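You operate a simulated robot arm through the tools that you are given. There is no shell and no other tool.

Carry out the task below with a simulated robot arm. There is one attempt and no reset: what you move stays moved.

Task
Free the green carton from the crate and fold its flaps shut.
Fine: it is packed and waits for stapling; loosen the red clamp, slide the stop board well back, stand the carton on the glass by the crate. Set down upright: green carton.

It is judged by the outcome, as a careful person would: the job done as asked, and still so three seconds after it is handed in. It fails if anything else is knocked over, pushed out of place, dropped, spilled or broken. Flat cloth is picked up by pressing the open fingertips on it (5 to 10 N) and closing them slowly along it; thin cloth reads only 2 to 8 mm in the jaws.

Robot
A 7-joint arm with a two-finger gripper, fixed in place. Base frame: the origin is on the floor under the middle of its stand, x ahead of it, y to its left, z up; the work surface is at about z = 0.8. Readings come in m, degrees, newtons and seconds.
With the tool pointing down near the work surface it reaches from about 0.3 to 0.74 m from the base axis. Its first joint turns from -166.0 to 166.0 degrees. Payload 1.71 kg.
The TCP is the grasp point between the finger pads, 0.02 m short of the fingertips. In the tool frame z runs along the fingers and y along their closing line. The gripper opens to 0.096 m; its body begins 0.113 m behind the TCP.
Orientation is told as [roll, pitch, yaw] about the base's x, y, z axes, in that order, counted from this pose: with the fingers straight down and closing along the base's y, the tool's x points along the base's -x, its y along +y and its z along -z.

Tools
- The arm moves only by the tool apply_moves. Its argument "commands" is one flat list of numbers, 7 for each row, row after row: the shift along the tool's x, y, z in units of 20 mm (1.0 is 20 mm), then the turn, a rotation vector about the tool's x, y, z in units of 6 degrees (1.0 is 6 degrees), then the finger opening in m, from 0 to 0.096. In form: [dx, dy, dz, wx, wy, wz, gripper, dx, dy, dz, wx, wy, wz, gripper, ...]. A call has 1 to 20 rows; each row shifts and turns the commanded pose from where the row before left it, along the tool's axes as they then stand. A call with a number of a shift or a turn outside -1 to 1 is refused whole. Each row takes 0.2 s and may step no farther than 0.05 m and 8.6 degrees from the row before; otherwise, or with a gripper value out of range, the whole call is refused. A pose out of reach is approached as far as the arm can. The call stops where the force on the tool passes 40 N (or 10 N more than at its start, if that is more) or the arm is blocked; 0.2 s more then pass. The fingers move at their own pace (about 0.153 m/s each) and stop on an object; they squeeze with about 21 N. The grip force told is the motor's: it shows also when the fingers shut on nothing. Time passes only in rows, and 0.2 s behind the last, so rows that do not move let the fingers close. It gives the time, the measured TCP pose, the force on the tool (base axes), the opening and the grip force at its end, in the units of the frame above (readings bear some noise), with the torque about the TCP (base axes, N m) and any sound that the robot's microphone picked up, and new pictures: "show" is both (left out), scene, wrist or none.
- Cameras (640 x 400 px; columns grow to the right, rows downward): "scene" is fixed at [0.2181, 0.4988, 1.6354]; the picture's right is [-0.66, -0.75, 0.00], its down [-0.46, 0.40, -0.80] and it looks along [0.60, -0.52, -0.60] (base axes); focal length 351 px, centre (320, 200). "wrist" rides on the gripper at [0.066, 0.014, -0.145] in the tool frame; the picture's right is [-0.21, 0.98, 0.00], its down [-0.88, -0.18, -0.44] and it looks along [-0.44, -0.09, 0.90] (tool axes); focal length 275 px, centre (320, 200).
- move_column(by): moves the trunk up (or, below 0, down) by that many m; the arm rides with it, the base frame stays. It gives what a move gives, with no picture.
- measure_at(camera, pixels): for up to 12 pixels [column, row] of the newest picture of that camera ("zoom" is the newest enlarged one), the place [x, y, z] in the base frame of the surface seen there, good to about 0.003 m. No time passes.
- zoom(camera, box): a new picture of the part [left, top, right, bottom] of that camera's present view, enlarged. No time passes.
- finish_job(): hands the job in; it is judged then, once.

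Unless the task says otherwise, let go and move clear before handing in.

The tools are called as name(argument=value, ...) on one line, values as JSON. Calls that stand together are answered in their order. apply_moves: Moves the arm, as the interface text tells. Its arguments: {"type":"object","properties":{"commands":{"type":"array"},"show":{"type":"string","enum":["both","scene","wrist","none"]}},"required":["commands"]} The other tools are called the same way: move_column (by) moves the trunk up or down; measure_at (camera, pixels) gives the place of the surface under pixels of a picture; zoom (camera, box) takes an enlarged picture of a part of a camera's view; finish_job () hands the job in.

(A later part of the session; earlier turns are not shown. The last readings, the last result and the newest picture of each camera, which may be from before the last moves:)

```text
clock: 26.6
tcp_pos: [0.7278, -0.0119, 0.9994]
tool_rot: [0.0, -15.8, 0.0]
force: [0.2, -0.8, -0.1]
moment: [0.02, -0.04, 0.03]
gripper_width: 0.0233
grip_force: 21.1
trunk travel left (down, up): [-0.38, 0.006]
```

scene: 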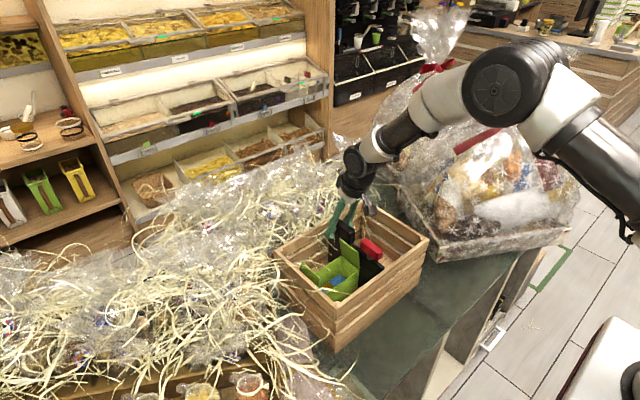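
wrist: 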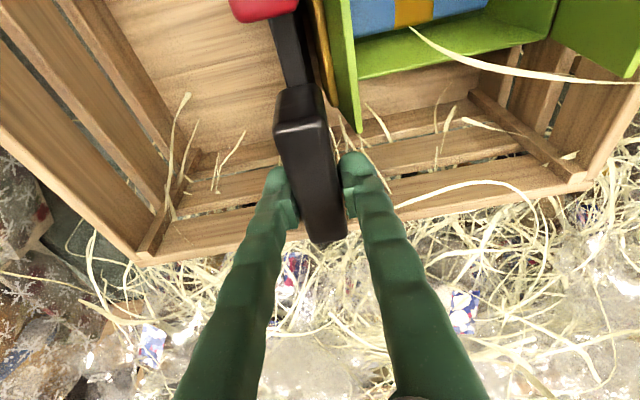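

The board is gripped (23 mm thick). I slide it gently toward -y by 2 cm first, watching force.

apply_moves(commands=[0, -0.25, 0, 0, 0, 0, 0.01, 0, -0.25, 0, 0, 0, 0, 0.01, 0, -0.25, 0, 0, 0, 0, 0.01, 0, -0.25, 0, 0, 0, 0, 0.01, 0, 0, 0, 0, 0, 0, 0.01])

```text
clock: 27.8
tcp_pos: [0.7286, -0.0327, 1.0005]
tool_rot: [0.1, -16.0, 0.0]
force: [6.3, 0.7, 0.5]
moment: [0.01, -0.16, -0.04]
gripper_width: 0.0234
grip_force: 21.1
trunk travel left (down, up): [-0.38, 0.006]
```

scene: 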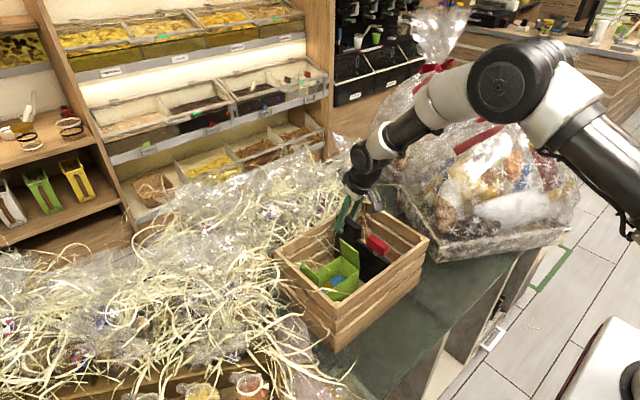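
wrist: 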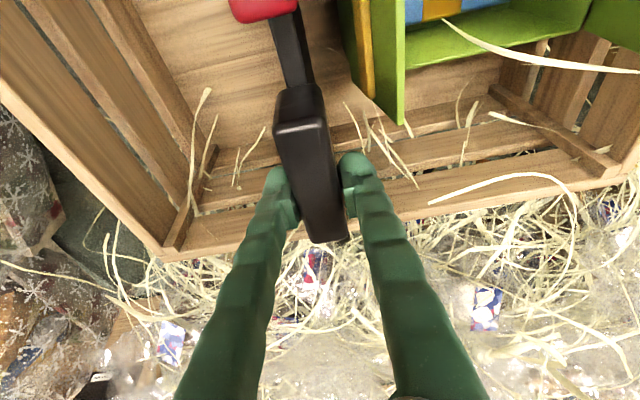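

The board slides freely with it standing straight. I continue sliding to about y=-0.105.

apply_moves(commands=[0, -0.4, 0, 0, 0, 0, 0.01, 0, -0.4, 0, 0, 0, 0, 0.01, 0, -0.4, 0, 0, 0, 0, 0.01, 0, -0.4, 0, 0, 0, 0, 0.01, 0, -0.4, 0, 0, 0, 0, 0.01, 0, -0.4, 0, 0, 0, 0, 0.01, 0, -0.4, 0, 0, 0, 0, 0.01, 0, -0.4, 0, 0, 0, 0, 0.01, 0, -0.4, 0, 0, 0, 0, 0.01, 0, 0, 0, 0, 0, 0, 0.01])

```text
clock: 30.0
tcp_pos: [0.7295, -0.1036, 0.9996]
tool_rot: [-0.1, -15.9, 0.1]
force: [2.8, 0.7, 2.9]
moment: [-0.02, -0.02, -0.04]
gripper_width: 0.023
grip_force: 21.0
trunk travel left (down, up): [-0.38, 0.006]
```

scene: 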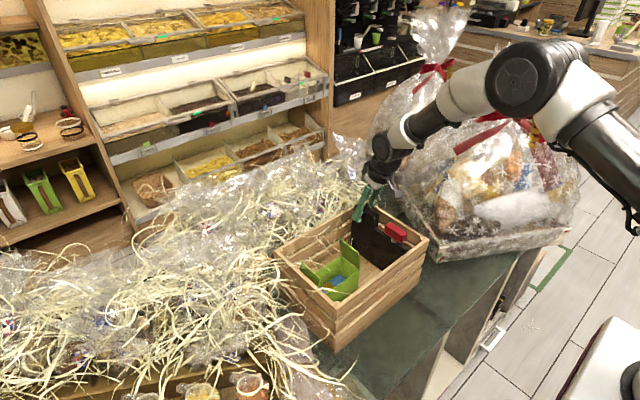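
wrist: 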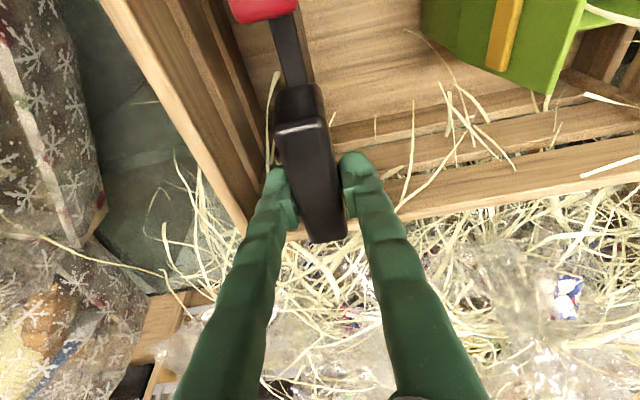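

The board is now about 9 cm back and upright. I open slightly and retreat along the fingers.

apply_moves(commands=[0, 0, 0, 0, 0, 0, 0.037, 0, 0, 0, 0, 0, 0, 0.037, 0, 0, -0.8, 0, 0, 0, 0.037, 0, 0, -0.8, 0, 0, 0, 0.037, 0, 0, -0.8, 0, 0, 0, 0.037, 0, 0, -0.8, 0, 0, 0, 0.05, 0, 0, -0.8, 0, 0, 0, 0.05, 0, 0, 0, 0, 0, 0, 0.05])

```text
clock: 31.8
tcp_pos: [0.7061, -0.1035, 1.0767]
tool_rot: [0.0, -15.9, 0.0]
force: [0.1, -0.1, 0.8]
moment: [-0.05, 0.01, -0.04]
gripper_width: 0.0501
grip_force: 0.0
trunk travel left (down, up): [-0.38, 0.006]
```

scene: 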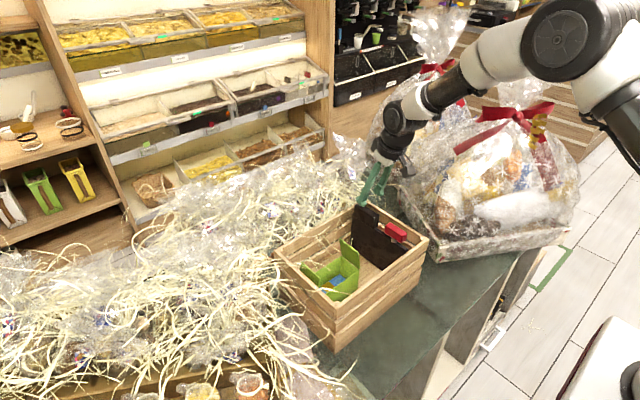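
wrist: 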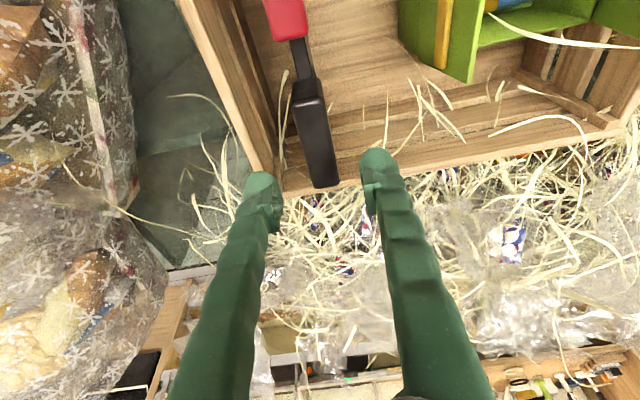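

The board stays put, standing at the back. I'll check the carton and its flaps closely now.

zoom(camera="scene", box=[280, 190, 440, 310])

```text
3.33 times, centred on (360, 250) of scene
```

zoom: 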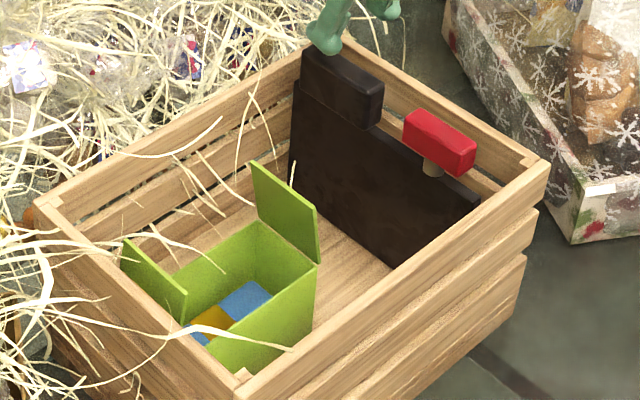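

measure_at(camera="zoom", pixels=[[254, 165], [316, 212], [318, 262], [258, 222], [125, 242], [185, 295], [184, 320], [310, 300], [280, 330], [250, 355], [240, 240], [175, 275]])

measure_at(camera="zoom", pixels=[[245, 295], [208, 322], [310, 345], [345, 255], [350, 300], [440, 140], [345, 70], [300, 180], [215, 190], [220, 350], [300, 240], [150, 270]])

```text
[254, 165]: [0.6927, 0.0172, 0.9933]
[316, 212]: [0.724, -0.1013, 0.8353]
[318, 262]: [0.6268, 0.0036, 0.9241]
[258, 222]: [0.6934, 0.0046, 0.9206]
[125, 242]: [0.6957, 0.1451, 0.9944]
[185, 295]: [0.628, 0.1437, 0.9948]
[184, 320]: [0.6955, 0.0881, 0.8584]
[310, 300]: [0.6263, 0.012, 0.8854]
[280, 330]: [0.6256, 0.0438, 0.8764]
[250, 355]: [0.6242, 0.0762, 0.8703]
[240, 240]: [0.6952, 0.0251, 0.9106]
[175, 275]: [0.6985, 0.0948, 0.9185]
```

```text
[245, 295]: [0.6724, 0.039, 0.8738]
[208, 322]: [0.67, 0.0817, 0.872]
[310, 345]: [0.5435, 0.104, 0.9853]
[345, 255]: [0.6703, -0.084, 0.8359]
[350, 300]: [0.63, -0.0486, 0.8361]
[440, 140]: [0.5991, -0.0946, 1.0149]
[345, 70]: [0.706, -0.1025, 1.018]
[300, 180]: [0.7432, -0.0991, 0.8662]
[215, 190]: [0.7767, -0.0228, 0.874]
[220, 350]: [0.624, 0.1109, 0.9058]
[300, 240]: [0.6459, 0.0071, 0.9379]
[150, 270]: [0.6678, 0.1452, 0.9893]
```

The carton stands at x 0.6255–0.697, y 0.004–0.145, rim z≈0.921, flaps up to 0.994. I move back over it at z≈1.12, level the tool, then will turn to close along x.

apply_moves(commands=[0.177, 0.99, -0.311, 0, 0, 0, 0.06, 0.177, 0.99, -0.311, 0, 0, 0, 0.06, 0.177, 0.99, -0.311, 0, 0, 0, 0.06, 0.177, 0.99, -0.311, 0, 0, 0, 0.096, 0.177, 0.99, -0.311, 0, 0, 0, 0.096, 0.177, 0.99, -0.311, 0, 0, 0, 0.096, 0.177, 0.99, -0.311, 0, 0, 0, 0.096, 0.177, 0.99, -0.311, 0, 0, 0, 0.096, 0.177, 0.99, -0.311, 0, 0, 0, 0.096, 0, 0, 0, 0, 0.89, 0, 0.096, 0, 0, 0, 0, 0.89, 0, 0.096, 0, 0, 0, 0, 0.89, 0, 0.096, 0, 0, 0, 0, 0, 0, 0.096], show="none")

apply_moves(commands=[0, 0, 0, 0, 0, 1, 0.096, 0, 0, 0, 0, 0, 1, 0.096, 0, 0, 0, 0, 0, 1, 0.096, 0, 0, 0, 0, 0, 1, 0.096, 0, 0, 0, 0, 0, 1, 0.096, 0, 0, 0, 0, 0, 1, 0.096, 0, 0, 0, 0, 0, 1, 0.096, 0, 0, 0, 0, 0, 1, 0.096, 0, 0, 0, 0, 0, 1, 0.096, 0, 0, 0, 0, 0, 1, 0.096, 0, 0, 0, 0, 0, 1, 0.096, 0, 0, 0, 0, 0, 1, 0.096, 0, 0, 0, 0, 0, 1, 0.096, 0, 0, 0, 0, 0, 1, 0.096, 0, 0, 0, 0, 0, 1, 0.096, 0, 0, 0, 0, 0, 0, 0.096])

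```text
clock: 34.6
tcp_pos: [0.6592, 0.0752, 1.1223]
tool_rot: [0.0, -0.1, 0.0]
force: [-0.1, 0.1, -0.1]
moment: [0.04, -0.03, -0.04]
gripper_width: 0.0959
grip_force: 0.0
trunk travel left (down, up): [-0.38, 0.006]
```

```text
clock: 38.0
tcp_pos: [0.6616, 0.075, 1.1217]
tool_rot: [-0.1, 0.0, -90.0]
force: [-0.1, -0.4, 0.3]
moment: [-0.04, -0.01, -0.02]
gripper_width: 0.096
grip_force: 0.1
trunk travel left (down, up): [-0.38, 0.006]
```

scene: 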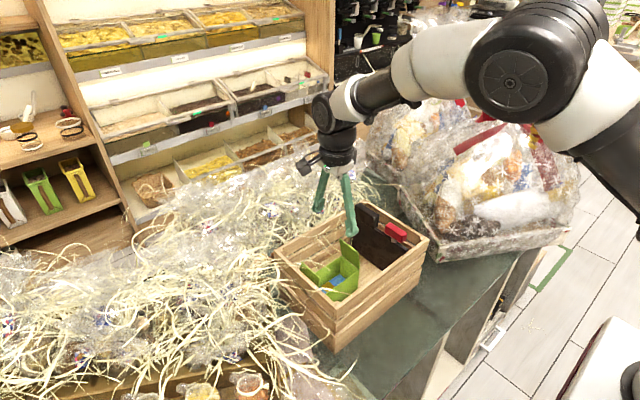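
wrist: 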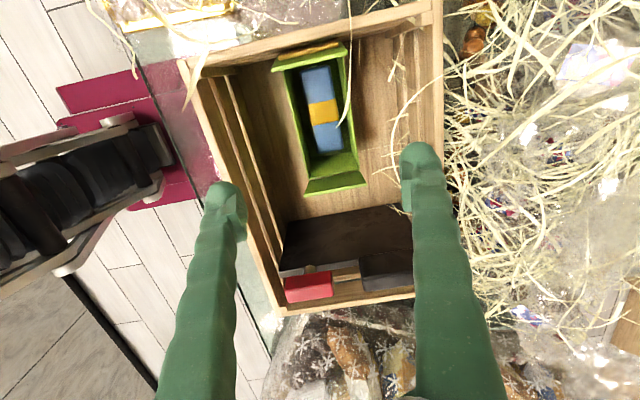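

The hand is level above the carton at (0.6616,0.075). I measure the carton's side rims in the wrist view before descending.

zoom(camera="wrist", box=[240, 30, 400, 210])

measure_at(camera="wrist", pixels=[[290, 100], [302, 150], [349, 100], [354, 150], [335, 185], [310, 60], [320, 110], [277, 65], [340, 50], [304, 190], [367, 185]])

```text
2.22 times, centred on (320, 120) of wrist
```

zoom: 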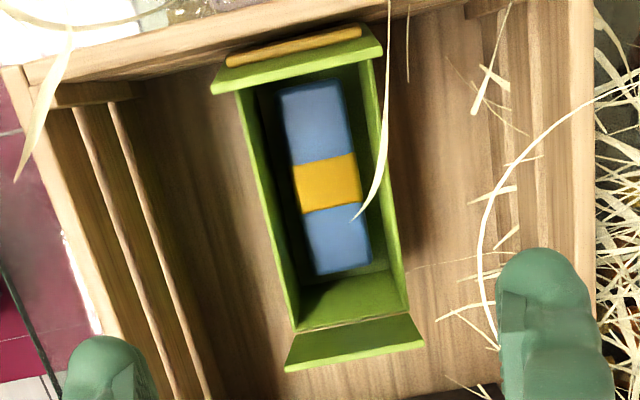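

```text
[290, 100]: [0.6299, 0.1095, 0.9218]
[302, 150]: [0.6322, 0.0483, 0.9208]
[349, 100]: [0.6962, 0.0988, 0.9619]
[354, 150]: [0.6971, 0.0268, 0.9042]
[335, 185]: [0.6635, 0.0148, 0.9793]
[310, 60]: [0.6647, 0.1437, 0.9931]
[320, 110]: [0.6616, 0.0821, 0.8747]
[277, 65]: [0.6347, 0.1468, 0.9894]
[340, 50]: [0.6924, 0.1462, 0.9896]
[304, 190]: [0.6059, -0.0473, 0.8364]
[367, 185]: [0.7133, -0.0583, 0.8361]
```

The carton's mid-line is x≈0.662, matching the TCP. I descend between the flaps to about z=0.93 and look again.

apply_moves(commands=[0, 0, 0.96, 0, 0, 0, 0.096, 0, 0, 0.96, 0, 0, 0, 0.096, 0, 0, 0.96, 0, 0, 0, 0.096, 0, 0, 0.96, 0, 0, 0, 0.096, 0, 0, 0.96, 0, 0, 0, 0.096, 0, 0, 0.96, 0, 0, 0, 0.096, 0, 0, 0.96, 0, 0, 0, 0.096, 0, 0, 0.96, 0, 0, 0, 0.096, 0, 0, 0.96, 0, 0, 0, 0.096, 0, 0, 0.96, 0, 0, 0, 0.096, 0, 0, 0, 0, 0, 0, 0.096])

```text
clock: 40.4
tcp_pos: [0.6586, 0.0747, 0.9288]
tool_rot: [-0.2, -0.1, -90.0]
force: [0.3, 0.5, -0.6]
moment: [0.01, -0.01, -0.01]
gripper_width: 0.0958
grip_force: 0.0
trunk travel left (down, up): [-0.38, 0.006]
```

scene: 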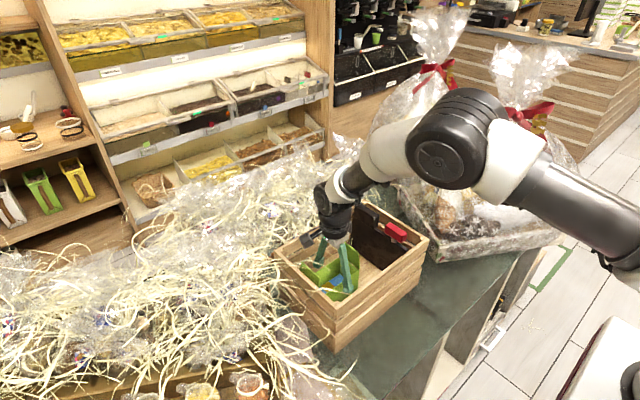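
wrist: 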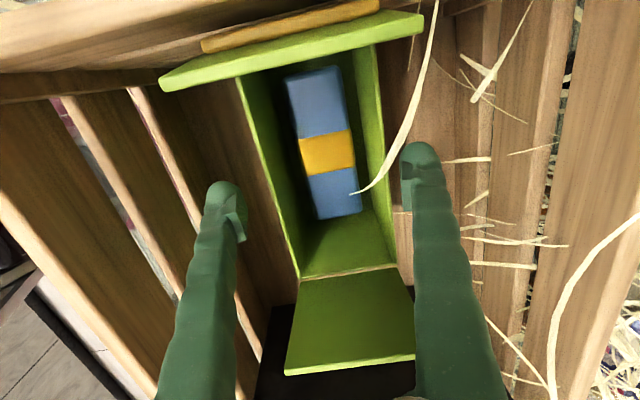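

The fingers straddle the carton with clearance on both sides. I shift +3 mm in x and descend to z≈0.90, then close slowly.

apply_moves(commands=[0, 0.1, 0.5, 0, 0, 0, 0.096, 0, 0.07, 0.5, 0, 0, 0, 0.096, 0, 0, 0.45, 0, 0, 0, 0.096, 0, 0, 0, 0, 0, 0, 0.096])

```text
clock: 41.4
tcp_pos: [0.6639, 0.0746, 0.9016]
tool_rot: [-0.2, 0.1, -89.9]
force: [-0.1, -0.5, -0.2]
moment: [0.02, -0.02, -0.03]
gripper_width: 0.0958
grip_force: 0.1
trunk travel left (down, up): [-0.38, 0.006]
```

scene: 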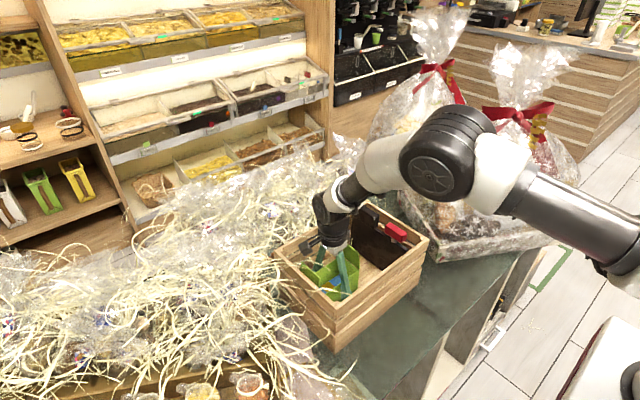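
wrist: 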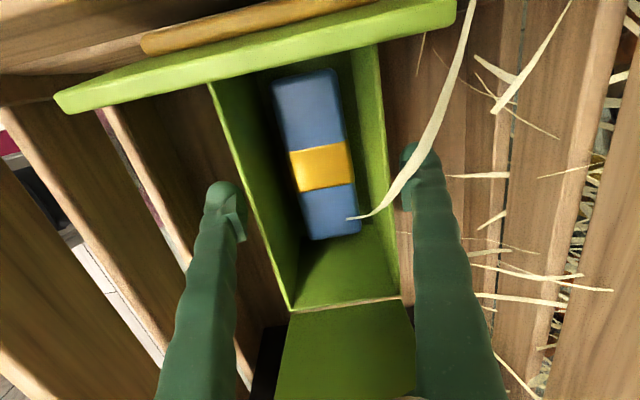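

Fingers are outside both long walls. I close slowly on the carton.

apply_moves(commands=[0, 0, 0, 0, 0, 0, 0.085, 0, 0, 0, 0, 0, 0, 0.075, 0, 0, 0, 0, 0, 0, 0.068, 0, 0, 0, 0, 0, 0, 0.064, 0, 0, 0, 0, 0, 0, 0.064])

```text
clock: 42.6
tcp_pos: [0.6647, 0.0747, 0.9011]
tool_rot: [-0.1, 0.0, -89.8]
force: [1.0, 0.4, 1.3]
moment: [-0.01, -0.02, -0.07]
gripper_width: 0.0809
grip_force: 20.8
trunk travel left (down, up): [-0.38, 0.006]
```

scene: 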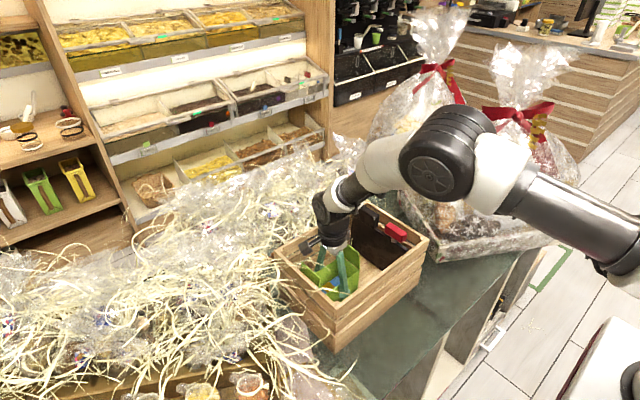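
wrist: 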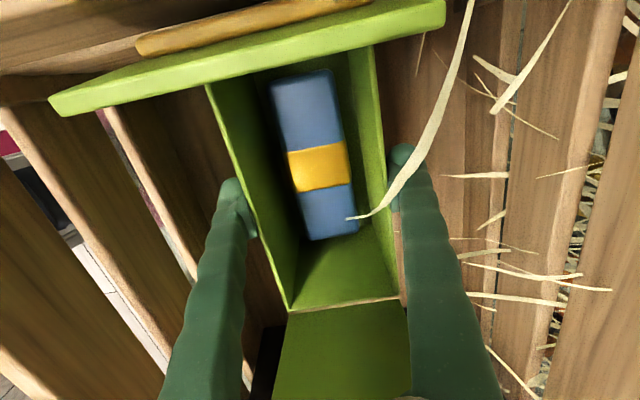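

The grip reads 20.8 N at 0.081 m. I'll zoom to check both fingers touch the walls and nothing deforms.

zoom(camera="wrist", box=[180, 60, 460, 320])

zoom(camera="scene", box=[270, 190, 430, 340])

```text
1.54 times, centred on (320, 190) of wrist
```

zoom: 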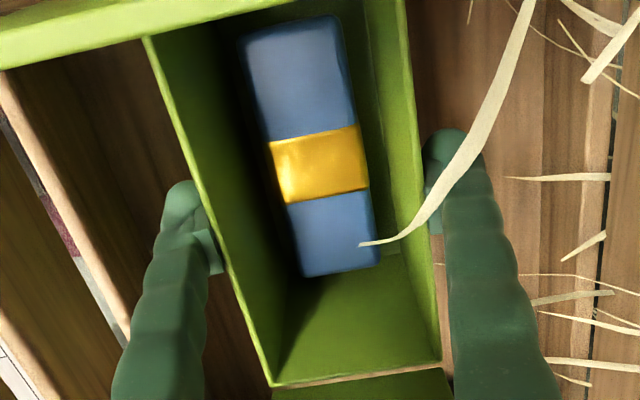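

```text
2.67 times, centred on (350, 265) of scene
```

zoom: 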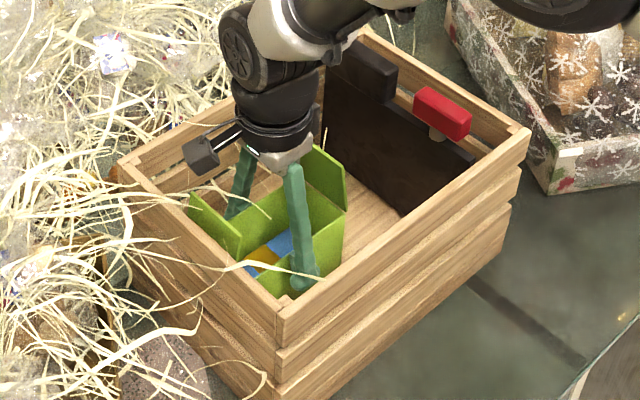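

Both fingers contact the long walls evenly and the carton isn't deformed. I lift 2 cm as a test.

apply_moves(commands=[0, 0, -0.25, 0, 0, 0, 0.06, 0, 0, -0.25, 0, 0, 0, 0.06, 0, 0, -0.25, 0, 0, 0, 0.06, 0, 0, -0.25, 0, 0, 0, 0.06, 0, 0, 0, 0, 0, 0, 0.06])

```text
clock: 43.8
tcp_pos: [0.6632, 0.0754, 0.9221]
tool_rot: [0.0, -0.1, -90.1]
force: [-0.5, 0.0, 3.2]
moment: [0.0, 0.13, -0.16]
gripper_width: 0.0716
grip_force: 21.8
trunk travel left (down, up): [-0.38, 0.006]
```

scene: 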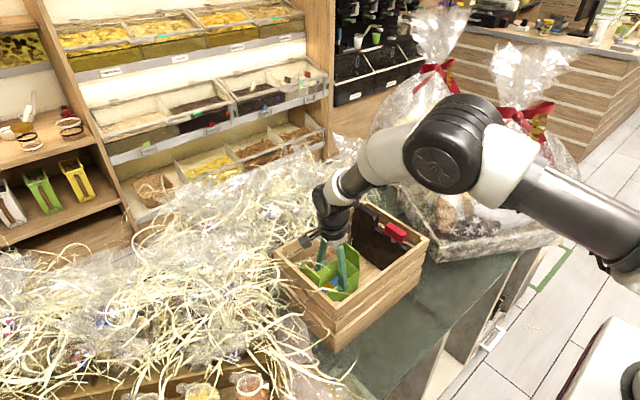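
wrist: 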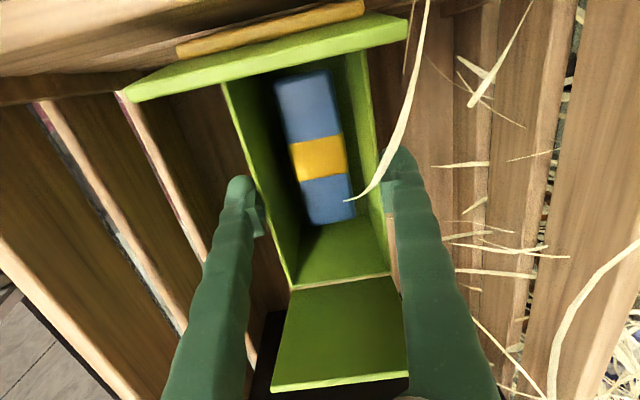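

The width dropped to 0.0716 and the carton looks smaller (rim farther), so the fingers slid up rather than lifting. I measure the rim height now.

measure_at(camera="wrist", pixels=[[240, 140], [270, 220], [360, 80], [378, 180], [340, 280], [310, 130], [320, 150], [330, 240], [260, 50], [340, 380]])

zoom(camera="scene", box=[280, 220, 400, 320])

```text
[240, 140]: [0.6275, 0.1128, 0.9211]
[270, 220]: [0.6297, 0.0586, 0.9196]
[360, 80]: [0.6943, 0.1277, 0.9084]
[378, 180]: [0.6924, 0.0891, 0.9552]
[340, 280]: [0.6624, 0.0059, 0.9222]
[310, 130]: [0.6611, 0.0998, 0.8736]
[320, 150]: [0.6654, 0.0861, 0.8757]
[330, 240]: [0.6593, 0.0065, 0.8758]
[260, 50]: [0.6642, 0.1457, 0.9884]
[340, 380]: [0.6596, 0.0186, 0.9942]
```

```text
4.00 times, centred on (340, 270) of scene
```

zoom: 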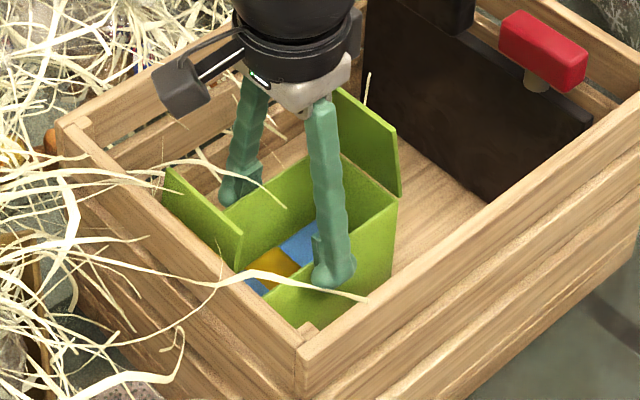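

The rim is still at z≈0.9205: at the deeper pose the diverging upper fingers wedged on the rim and slid up; now the pads themselves are at the rim (width 0.0716). I try a gentle lift from here with the pads in contact.

apply_moves(commands=[0, 0, -0.1, 0, 0, 0, 0.05, 0, 0, -0.1, 0, 0, 0, 0.05, 0, 0, -0.1, 0, 0, 0, 0.05, 0, 0, 0, 0, 0, 0, 0.05])

measure_at(camera="wrist", pixels=[[240, 140], [270, 220], [340, 280], [260, 50], [340, 380], [320, 150]])

```text
clock: 44.8
tcp_pos: [0.6629, 0.0742, 0.9258]
tool_rot: [-0.1, 0.0, -90.0]
force: [0.0, 0.7, -2.9]
moment: [-0.01, 0.01, 0.0]
gripper_width: 0.0716
grip_force: 20.8
trunk travel left (down, up): [-0.38, 0.006]
```

scene: 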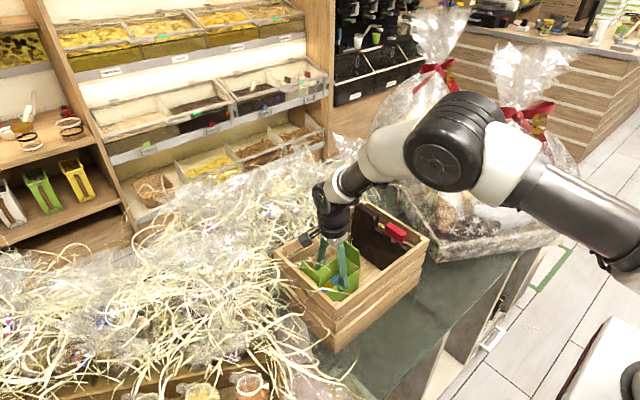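
wrist: 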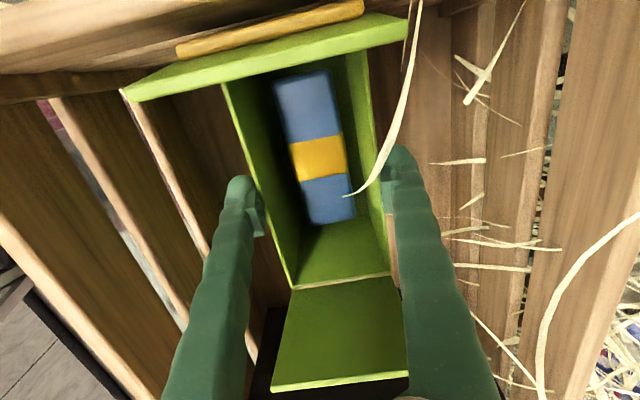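

```text
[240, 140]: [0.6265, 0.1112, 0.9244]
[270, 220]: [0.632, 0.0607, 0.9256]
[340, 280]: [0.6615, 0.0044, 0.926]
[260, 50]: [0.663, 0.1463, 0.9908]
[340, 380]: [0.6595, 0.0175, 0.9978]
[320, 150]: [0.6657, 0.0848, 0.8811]
```

The image stayed fixed in the hand and the rim rose to 0.9255 – the carton is lifting, weighing about 3 N. I continue lifting smoothly.

apply_moves(commands=[0, 0, -0.25, 0, 0, 0, 0.05, 0, 0, -0.4, 0, 0, 0, 0.05, 0, 0, -0.4, 0, 0, 0, 0.05, 0, 0, -0.4, 0, 0, 0, 0.05, 0, 0, -0.4, 0, 0, 0, 0.05, 0, 0, 0, 0, 0, 0, 0.05])

```text
clock: 46.2
tcp_pos: [0.6621, 0.0733, 0.9639]
tool_rot: [-0.1, 0.1, -89.9]
force: [0.3, -0.9, -2.2]
moment: [-0.04, 0.04, 0.02]
gripper_width: 0.0716
grip_force: 21.1
trunk travel left (down, up): [-0.38, 0.006]
```

scene: 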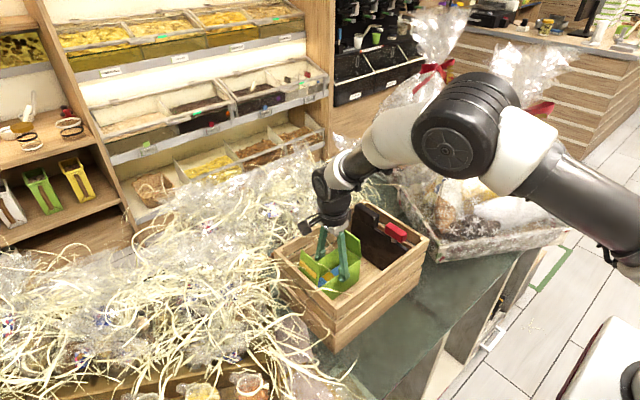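
wrist: 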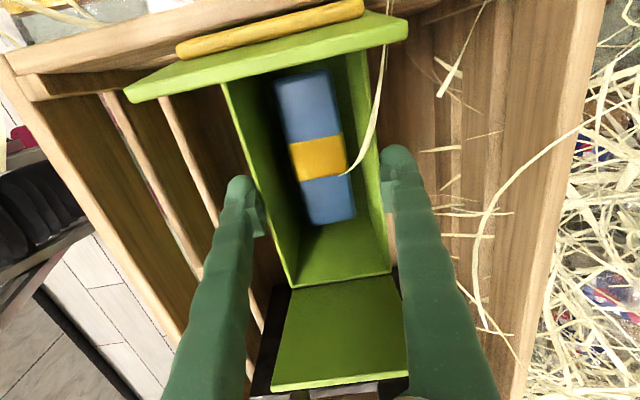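

The carton is rising cleanly with the hand. I continue up to TCP z≈1.10 while drifting 2 cm to -y, away from the crate's end wall.

apply_moves(commands=[-0.1, 0, -0.45, 0, 0, 0, 0.05, -0.1, 0, -0.45, 0, 0, 0, 0.05, -0.1, 0, -0.45, 0, 0, 0, 0.05, -0.1, 0, -0.45, 0, 0, 0, 0.05, -0.1, 0, -0.45, 0, 0, 0, 0.05, -0.1, 0, -0.45, 0, 0, 0, 0.05, -0.1, 0, -0.45, 0, 0, 0, 0.05, -0.1, 0, -0.45, 0, 0, 0, 0.05, -0.1, 0, -0.45, 0, 0, 0, 0.05, -0.1, 0, -0.45, 0, 0, 0, 0.05, 0, 0, -0.45, 0, 0, 0, 0.05, 0, 0, -0.45, 0, 0, 0, 0.05, 0, 0, -0.45, 0, 0, 0, 0.05, 0, 0, -0.45, 0, 0, 0, 0.05, 0, 0, -0.45, 0, 0, 0, 0.05, 0, 0, 0, 0, 0, 0, 0.05])

```text
clock: 49.6
tcp_pos: [0.6627, 0.0544, 1.0985]
tool_rot: [-0.1, 0.1, -89.9]
force: [-0.3, -0.3, -1.9]
moment: [-0.01, 0.03, -0.02]
gripper_width: 0.0715
grip_force: 21.3
trunk travel left (down, up): [-0.38, 0.006]
```

scene: 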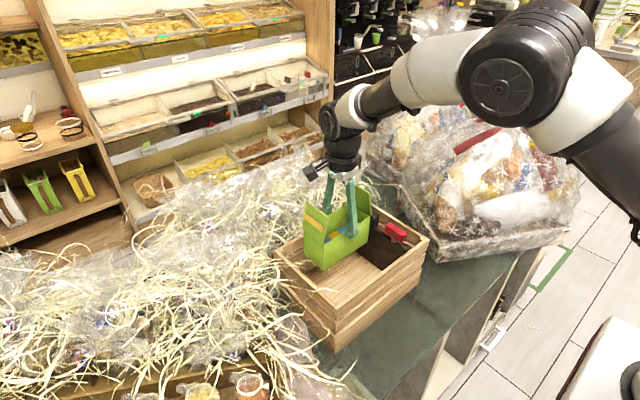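
wrist: 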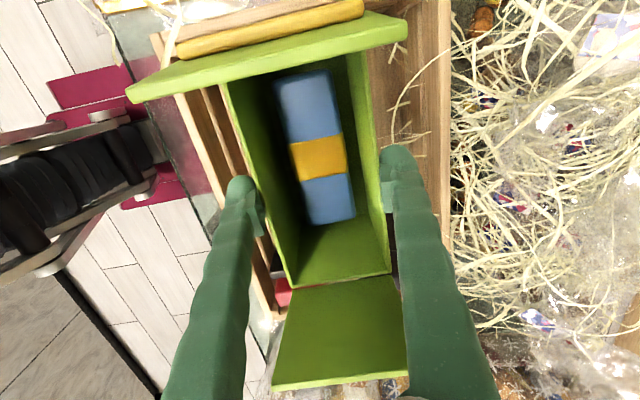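

The carton is out, its bottom at about z≈1.013, above the crate rim (0.985), and nothing else moved. I carry it level over the near wall toward (0.465,-0.02).

apply_moves(commands=[0, 0, -0.3, 0, 0, 0, 0.05, 0, 0, -0.3, 0, 0, 0, 0.05, -0.21, -0.55, 0, 0, 0, 0, 0.05, -0.21, -0.55, 0, 0, 0, 0, 0.05, -0.21, -0.55, 0, 0, 0, 0, 0.05, -0.21, -0.55, 0, 0, 0, 0, 0.05, -0.21, -0.55, 0, 0, 0, 0, 0.05, -0.21, -0.55, 0, 0, 0, 0, 0.05, -0.21, -0.55, 0, 0, 0, 0, 0.05, -0.21, -0.55, 0, 0, 0, 0, 0.05, -0.21, -0.55, 0, 0, 0, 0, 0.05, -0.21, -0.55, 0, 0, 0, 0, 0.05, -0.21, -0.55, 0, 0, 0, 0, 0.05, -0.21, -0.55, 0, 0, 0, 0, 0.05, -0.21, -0.55, 0, 0, 0, 0, 0.05, -0.21, -0.55, 0, 0, 0, 0, 0.05, -0.21, -0.55, 0, 0, 0, 0, 0.05, -0.21, -0.55, 0, 0, 0, 0, 0.05, -0.21, -0.55, 0, 0, 0, 0, 0.05, -0.21, -0.55, 0, 0, 0, 0, 0.05])

```text
clock: 53.8
tcp_pos: [0.4635, -0.0216, 1.1094]
tool_rot: [0.1, 0.0, -90.0]
force: [-0.3, 0.4, -3.0]
moment: [0.0, -0.01, -0.03]
gripper_width: 0.0715
grip_force: 21.5
trunk travel left (down, up): [-0.38, 0.006]
```

scene: 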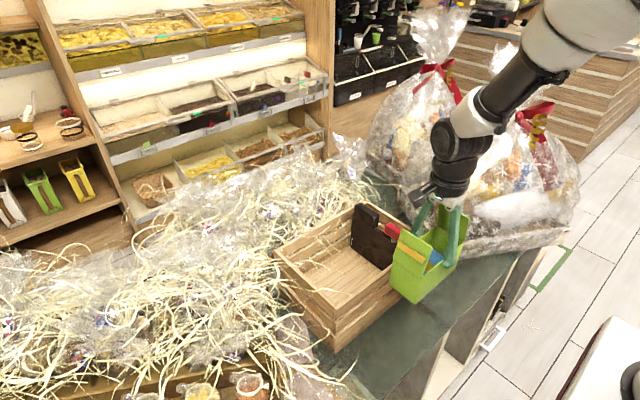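
wrist: 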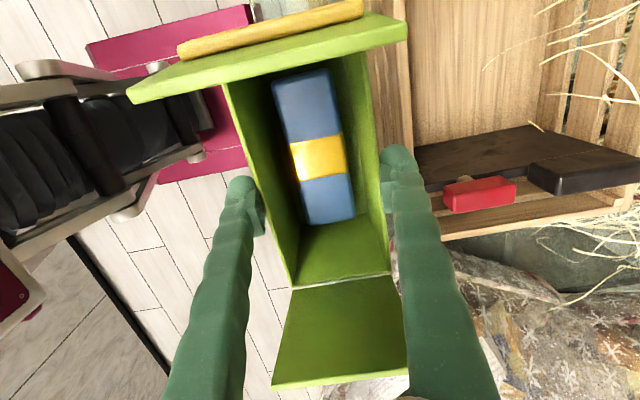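

The carton hangs over the clear glass at (0.4635,-0.0216); its footprint stays about 2.5 cm inside the glass edge and 4 cm off the crate. I lower it 0.19 m.

apply_moves(commands=[0, 0, 0.68, 0, 0, 0, 0.05, 0, 0, 0.68, 0, 0, 0, 0.05, 0, 0, 0.68, 0, 0, 0, 0.05, 0, 0, 0.68, 0, 0, 0, 0.05, 0, 0, 0.68, 0, 0, 0, 0.05, 0, 0, 0.68, 0, 0, 0, 0.05, 0, 0, 0.68, 0, 0, 0, 0.05, 0, 0, 0.68, 0, 0, 0, 0.05, 0, 0, 0.68, 0, 0, 0, 0.05, 0, 0, 0.68, 0, 0, 0, 0.05, 0, 0, 0.68, 0, 0, 0, 0.05, 0, 0, 0.68, 0, 0, 0, 0.05, 0, 0, 0.68, 0, 0, 0, 0.05, 0, 0, 0.68, 0, 0, 0, 0.05, 0, 0, 0, 0, 0, 0, 0.05])

```text
clock: 57.0
tcp_pos: [0.4656, -0.0211, 0.9205]
tool_rot: [-0.1, -0.1, -89.9]
force: [0.5, -0.3, -2.2]
moment: [-0.02, -0.01, 0.0]
gripper_width: 0.0716
grip_force: 21.2
trunk travel left (down, up): [-0.38, 0.006]
```

scene: 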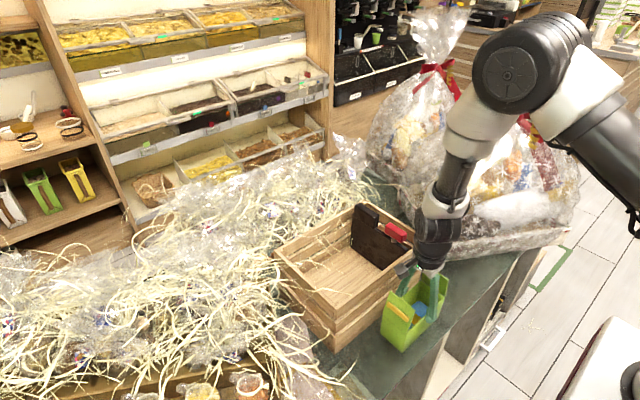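
wrist: 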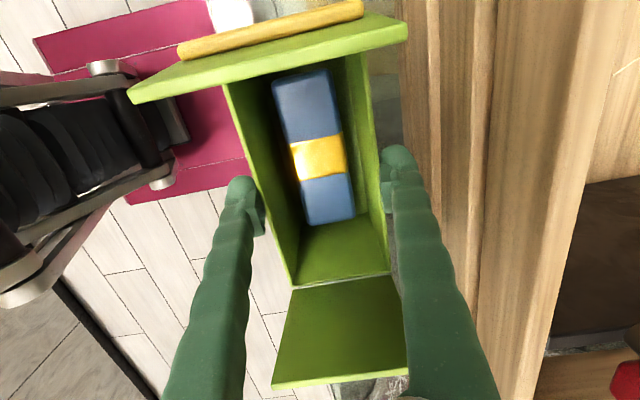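

The carton is about 3–4 cm above the glass. I zoom to check clearance between the hand and the crate wall before the final lowering.

zoom(camera="scene", box=[340, 220, 500, 380])

measure_at(camera="wrist", pixels=[[410, 60], [405, 180], [440, 220], [460, 100], [430, 300], [425, 150], [330, 130], [380, 150]])

```text
2.50 times, centred on (420, 300) of scene
```

zoom: 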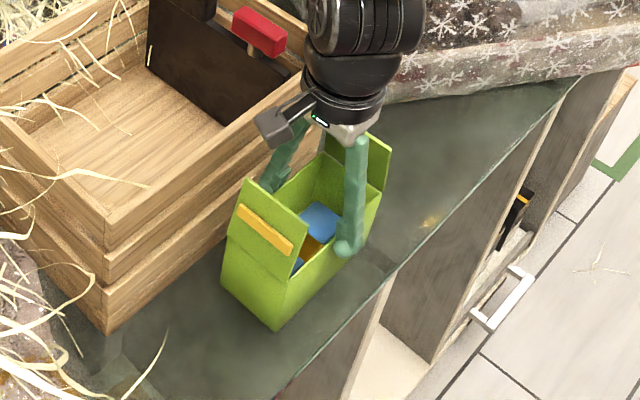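

```text
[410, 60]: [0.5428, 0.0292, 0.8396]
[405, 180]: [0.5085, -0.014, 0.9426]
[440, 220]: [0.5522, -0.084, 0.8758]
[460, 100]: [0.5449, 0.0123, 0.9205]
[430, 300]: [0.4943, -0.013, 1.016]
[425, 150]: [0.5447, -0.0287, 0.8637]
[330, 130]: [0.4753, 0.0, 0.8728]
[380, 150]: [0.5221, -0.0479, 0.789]
```

Hand and fingers are clear of the crate wall (x≥0.543). I lower the last centimetres slowly.

apply_moves(commands=[0, -0.05, 0.25, 0, 0, 0, 0.05, 0, 0, 0.25, 0, 0, 0, 0.05, 0, 0, 0.25, 0, 0, 0, 0.05, 0, 0, 0.25, 0, 0, 0, 0.05, 0, 0, 0.2, 0, 0, 0, 0.05, 0, 0, 0.15, 0, 0, 0, 0.05, 0, 0, 0, 0, 0, 0, 0.05])

```text
clock: 58.6
tcp_pos: [0.4656, -0.0208, 0.8942]
tool_rot: [-0.1, -0.1, -90.0]
force: [0.7, 0.2, -2.6]
moment: [0.01, 0.03, 0.0]
gripper_width: 0.0713
grip_force: 21.0
trunk travel left (down, up): [-0.38, 0.006]
```

scene: 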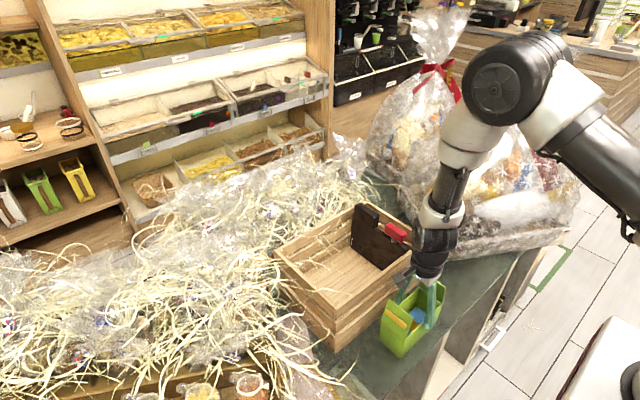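
wrist: 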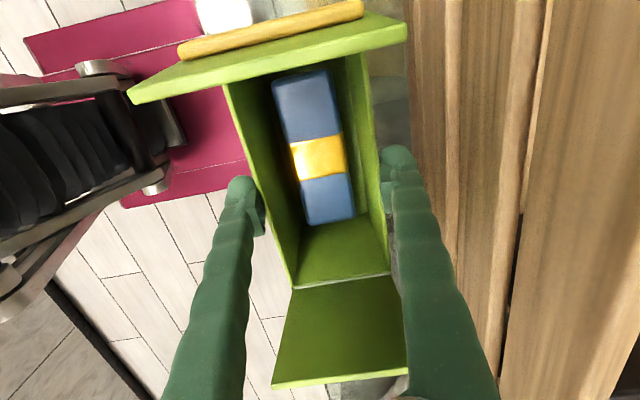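

Still hanging free (Fz -2.6). I lower in 2 mm steps until the weight comes off.

apply_moves(commands=[0, 0, 0.1, 0, 0, 0, 0.05, 0, 0, 0.1, 0, 0, 0, 0.05, 0, 0, 0.1, 0, 0, 0, 0.05, 0, 0, 0, 0, 0, 0, 0.05], show="none")

```text
clock: 59.6
tcp_pos: [0.4648, -0.0208, 0.8886]
tool_rot: [-0.2, -0.1, -89.8]
force: [1.5, -0.3, -2.7]
moment: [-0.02, -0.02, 0.01]
gripper_width: 0.0716
grip_force: 21.3
trunk travel left (down, up): [-0.38, 0.006]
```

apply_moves(commands=[0, 0, 0.08, 0, 0, 0, 0.05, 0, 0, 0.08, 0, 0, 0, 0.05, 0, 0, 0, 0, 0, 0, 0.05], show="none")

```text
clock: 60.4
tcp_pos: [0.4643, -0.0213, 0.8863]
tool_rot: [0.0, -0.1, -89.8]
force: [-2.1, -1.5, 26.7]
moment: [0.18, 0.09, 0.09]
gripper_width: 0.0716
grip_force: 20.7
trunk travel left (down, up): [-0.38, 0.006]
```

Contact: Fz +26.7 N at TCP z=0.8863, so the carton stands on the glass. I release slightly upward-neutral by opening to 0.086.

apply_moves(commands=[0, 0, -0.03, 0, 0, 0, 0.05, 0, 0, 0, 0, 0, 0, 0.076, 0, 0, 0, 0, 0, 0, 0.086, 0, 0, 0, 0, 0, 0, 0.086])

```text
clock: 61.4
tcp_pos: [0.4638, -0.021, 0.8857]
tool_rot: [0.0, -0.1, -89.9]
force: [-0.1, 1.0, 1.0]
moment: [0.0, -0.02, 0.02]
gripper_width: 0.086
grip_force: 0.1
trunk travel left (down, up): [-0.38, 0.006]
```

scene: 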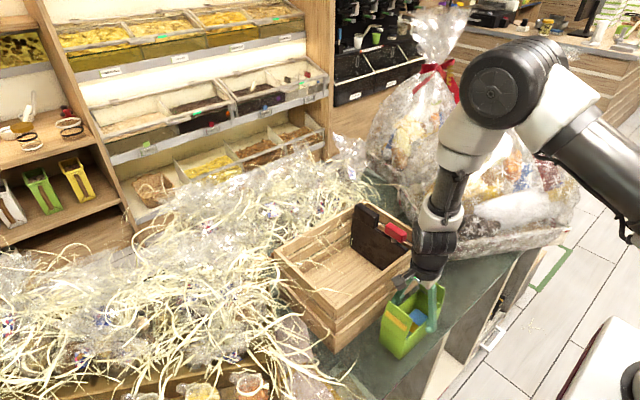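
wrist: 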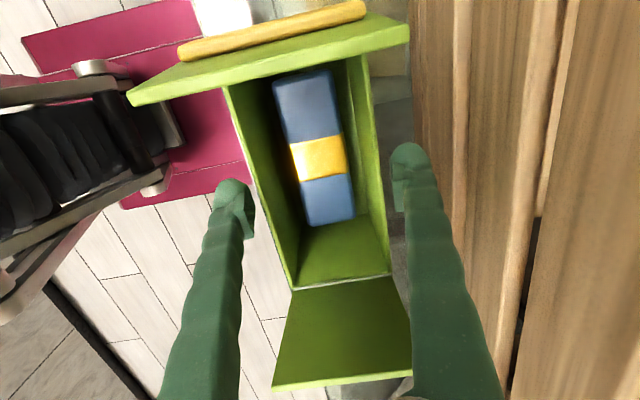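

Released; the carton stands on the glass. I rise straight up clear of the flaps.

apply_moves(commands=[0, 0, -0.5, 0, 0, 0, 0.086, 0, 0, -0.8, 0, 0, 0, 0.086, 0, 0, -0.8, 0, 0, 0, 0.086, 0, 0, -0.8, 0, 0, 0, 0.086, 0, 0, -0.8, 0, 0, 0, 0.086, 0, 0, -0.8, 0, 0, 0, 0.086, 0, 0, -0.8, 0, 0, 0, 0.086, 0, 0, -0.8, 0, 0, 0, 0.086, 0, 0, -0.8, 0, 0, 0, 0.086, 0, 0, -0.8, 0, 0, 0, 0.086, 0, 0, 0, 0, 0, 0, 0.06])

```text
clock: 63.8
tcp_pos: [0.4644, -0.0221, 1.0401]
tool_rot: [0.0, 0.0, -89.9]
force: [-0.4, 0.3, 0.2]
moment: [0.03, 0.03, -0.02]
gripper_width: 0.0601
grip_force: 0.1
trunk travel left (down, up): [-0.38, 0.006]
```

scene: 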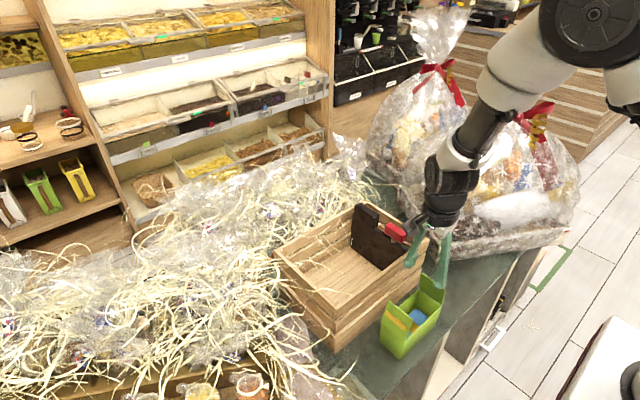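
wrist: 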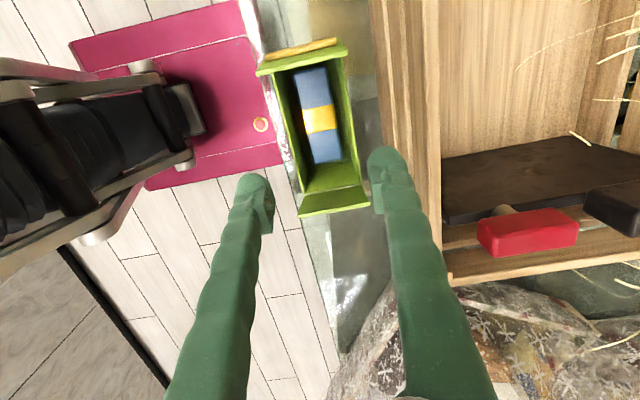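

The carton stands by the crate with both flaps up. I measure its rims and flaps in both views for planning the folding.

zoom(camera="scene", box=[360, 250, 470, 370])

measure_at(camera="wrist", pixels=[[258, 72], [345, 48], [300, 60], [303, 213], [368, 203], [335, 205], [304, 190], [345, 180], [280, 110], [354, 130], [310, 95], [325, 150]])

```text
3.33 times, centred on (415, 310) of scene
```

zoom: 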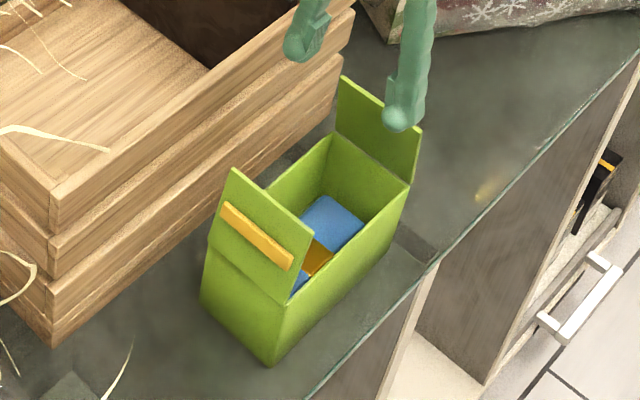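

```text
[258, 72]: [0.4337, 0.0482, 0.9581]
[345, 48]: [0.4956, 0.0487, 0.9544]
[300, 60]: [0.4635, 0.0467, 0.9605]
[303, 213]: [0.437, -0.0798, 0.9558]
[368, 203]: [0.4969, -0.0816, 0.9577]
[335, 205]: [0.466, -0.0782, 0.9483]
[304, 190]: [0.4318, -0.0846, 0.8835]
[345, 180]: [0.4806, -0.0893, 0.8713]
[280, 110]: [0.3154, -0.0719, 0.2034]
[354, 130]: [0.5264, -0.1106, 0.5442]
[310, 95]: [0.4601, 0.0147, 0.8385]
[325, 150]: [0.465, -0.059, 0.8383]
```

The carton spans x 0.429–0.498, y -0.092–0.050, rim z≈0.886; flap tips at z≈0.958, the -y one leaning inward about 10°. I close the fingers and move outside the -y flap to push it inward.

apply_moves(commands=[-0.87, 0, 0, 0, 0, 0, 0.03, -0.87, 0, 0, 0, 0, 0, 0.0, -0.87, 0, 0, 0, 0, 0, 0.0, -0.87, 0, 0, 0, 0, 0, 0.0, -0.87, 0, 0, 0, 0, 0, 0.0, -0.87, 0, 0, 0, 0, 0, 0.0, 0, 0, 0.8, 0, 0, 0, 0.0, 0, 0, 0.8, 0, 0, 0, 0.0, 0, 0, 0.8, 0, 0, 0, 0.0, 0, 0, 0.8, 0, 0, 0, 0.0, 0, 0, 0.8, 0, 0, 0, 0.0, 0, 0, 0.4, 0, 0, 0, 0.0, 0, 0, 0, 0, 0, 0, 0.0])

```text
clock: 66.6
tcp_pos: [0.4641, -0.1263, 0.9513]
tool_rot: [0.0, -0.1, -89.8]
force: [0.3, -0.2, 0.1]
moment: [-0.04, 0.01, -0.02]
gripper_width: 0.0
grip_force: 21.1
trunk travel left (down, up): [-0.38, 0.006]
```

scene: 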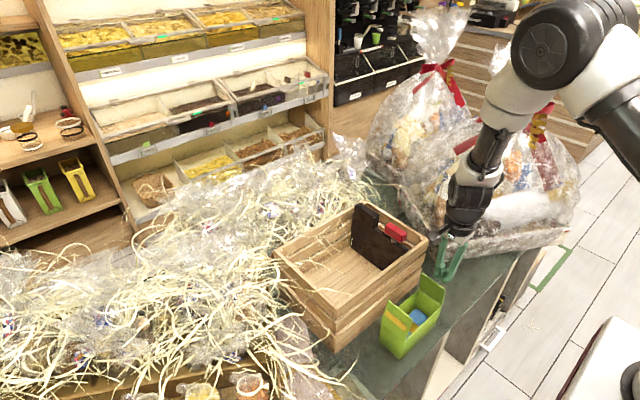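
wrist: 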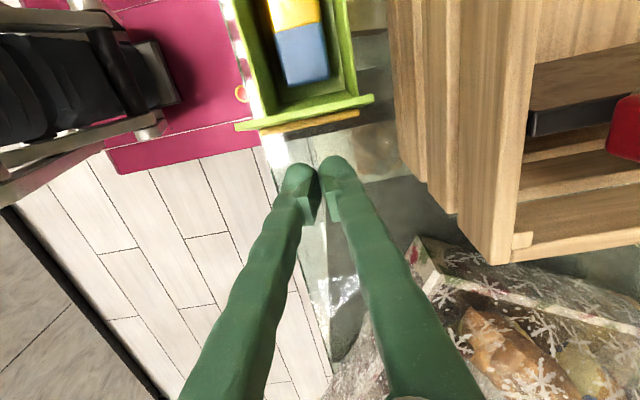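

The closed fingers stand 2–3 cm outside the -y flap (orange tab at (310,125)). I push it gently inward along the folding arc.

apply_moves(commands=[0.43, 0, 0.02, 0, 0, 0, 0.0, 0.43, 0, 0.02, 0, 0, 0, 0.0, 0.43, 0, 0.03, 0, 0, 0, 0.0, 0.43, 0, 0.03, 0, 0, 0, 0.0, 0.43, 0, 0.03, 0, 0, 0, 0.0, 0.43, 0, 0.03, 0, 0, 0, 0.0, 0.43, 0, 0.22, 0, 0, 0, 0.0, 0.43, 0, 0.24, 0, 0, 0, 0.0, 0, 0, 0, 0, 0, 0, 0.0])

```text
clock: 68.6
tcp_pos: [0.4657, -0.0568, 0.9381]
tool_rot: [-0.1, -0.1, -89.9]
force: [0.3, -0.9, -0.3]
moment: [-0.01, -0.01, 0.0]
gripper_width: 0.0001
grip_force: 21.2
trunk travel left (down, up): [-0.38, 0.006]
```

scene: 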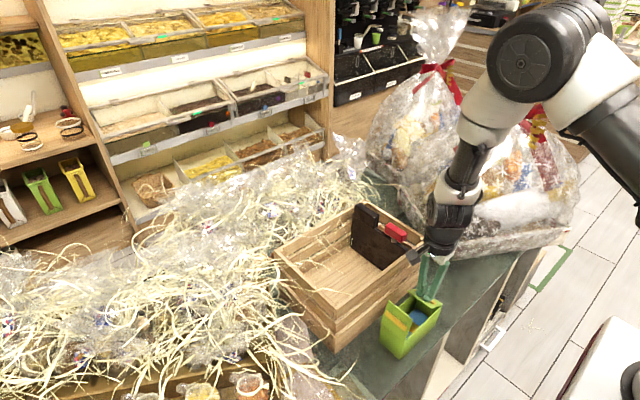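
wrist: 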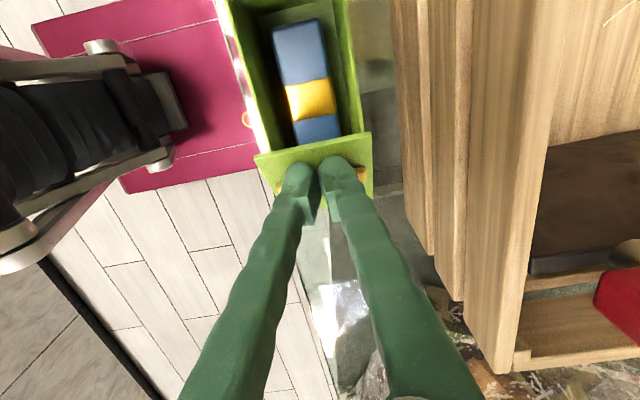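

The flap is folding over with almost no force and the carton hasn't shifted. I continue down along the arc.

apply_moves(commands=[0.22, 0, 0.25, 0, 0, 0, 0.0, 0.22, 0, 0.25, 0, 0, 0, 0.0, 0.2, 0, 0.28, 0, 0, 0, 0.0, 0.15, 0, 0.25, 0, 0, 0, 0.0, 0.1, 0, 0.25, 0, 0, 0, 0.0, 0.08, 0, 0.2, 0, 0, 0, 0.0, 0, 0, 0, 0, 0, 0, 0.0])

```text
clock: 70.2
tcp_pos: [0.4645, -0.0371, 0.9099]
tool_rot: [-0.1, 0.0, -89.9]
force: [0.0, 0.1, 0.7]
moment: [-0.03, 0.02, -0.02]
gripper_width: 0.0
grip_force: 20.8
trunk travel left (down, up): [-0.38, 0.006]
```

scene: 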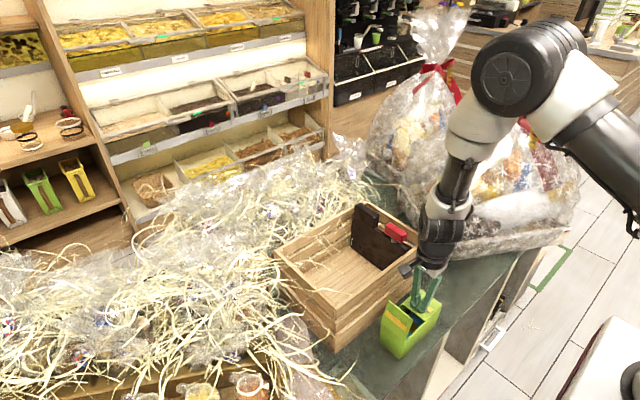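
wrist: 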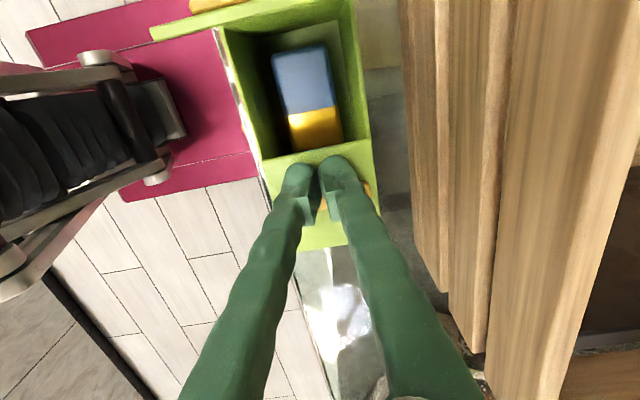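

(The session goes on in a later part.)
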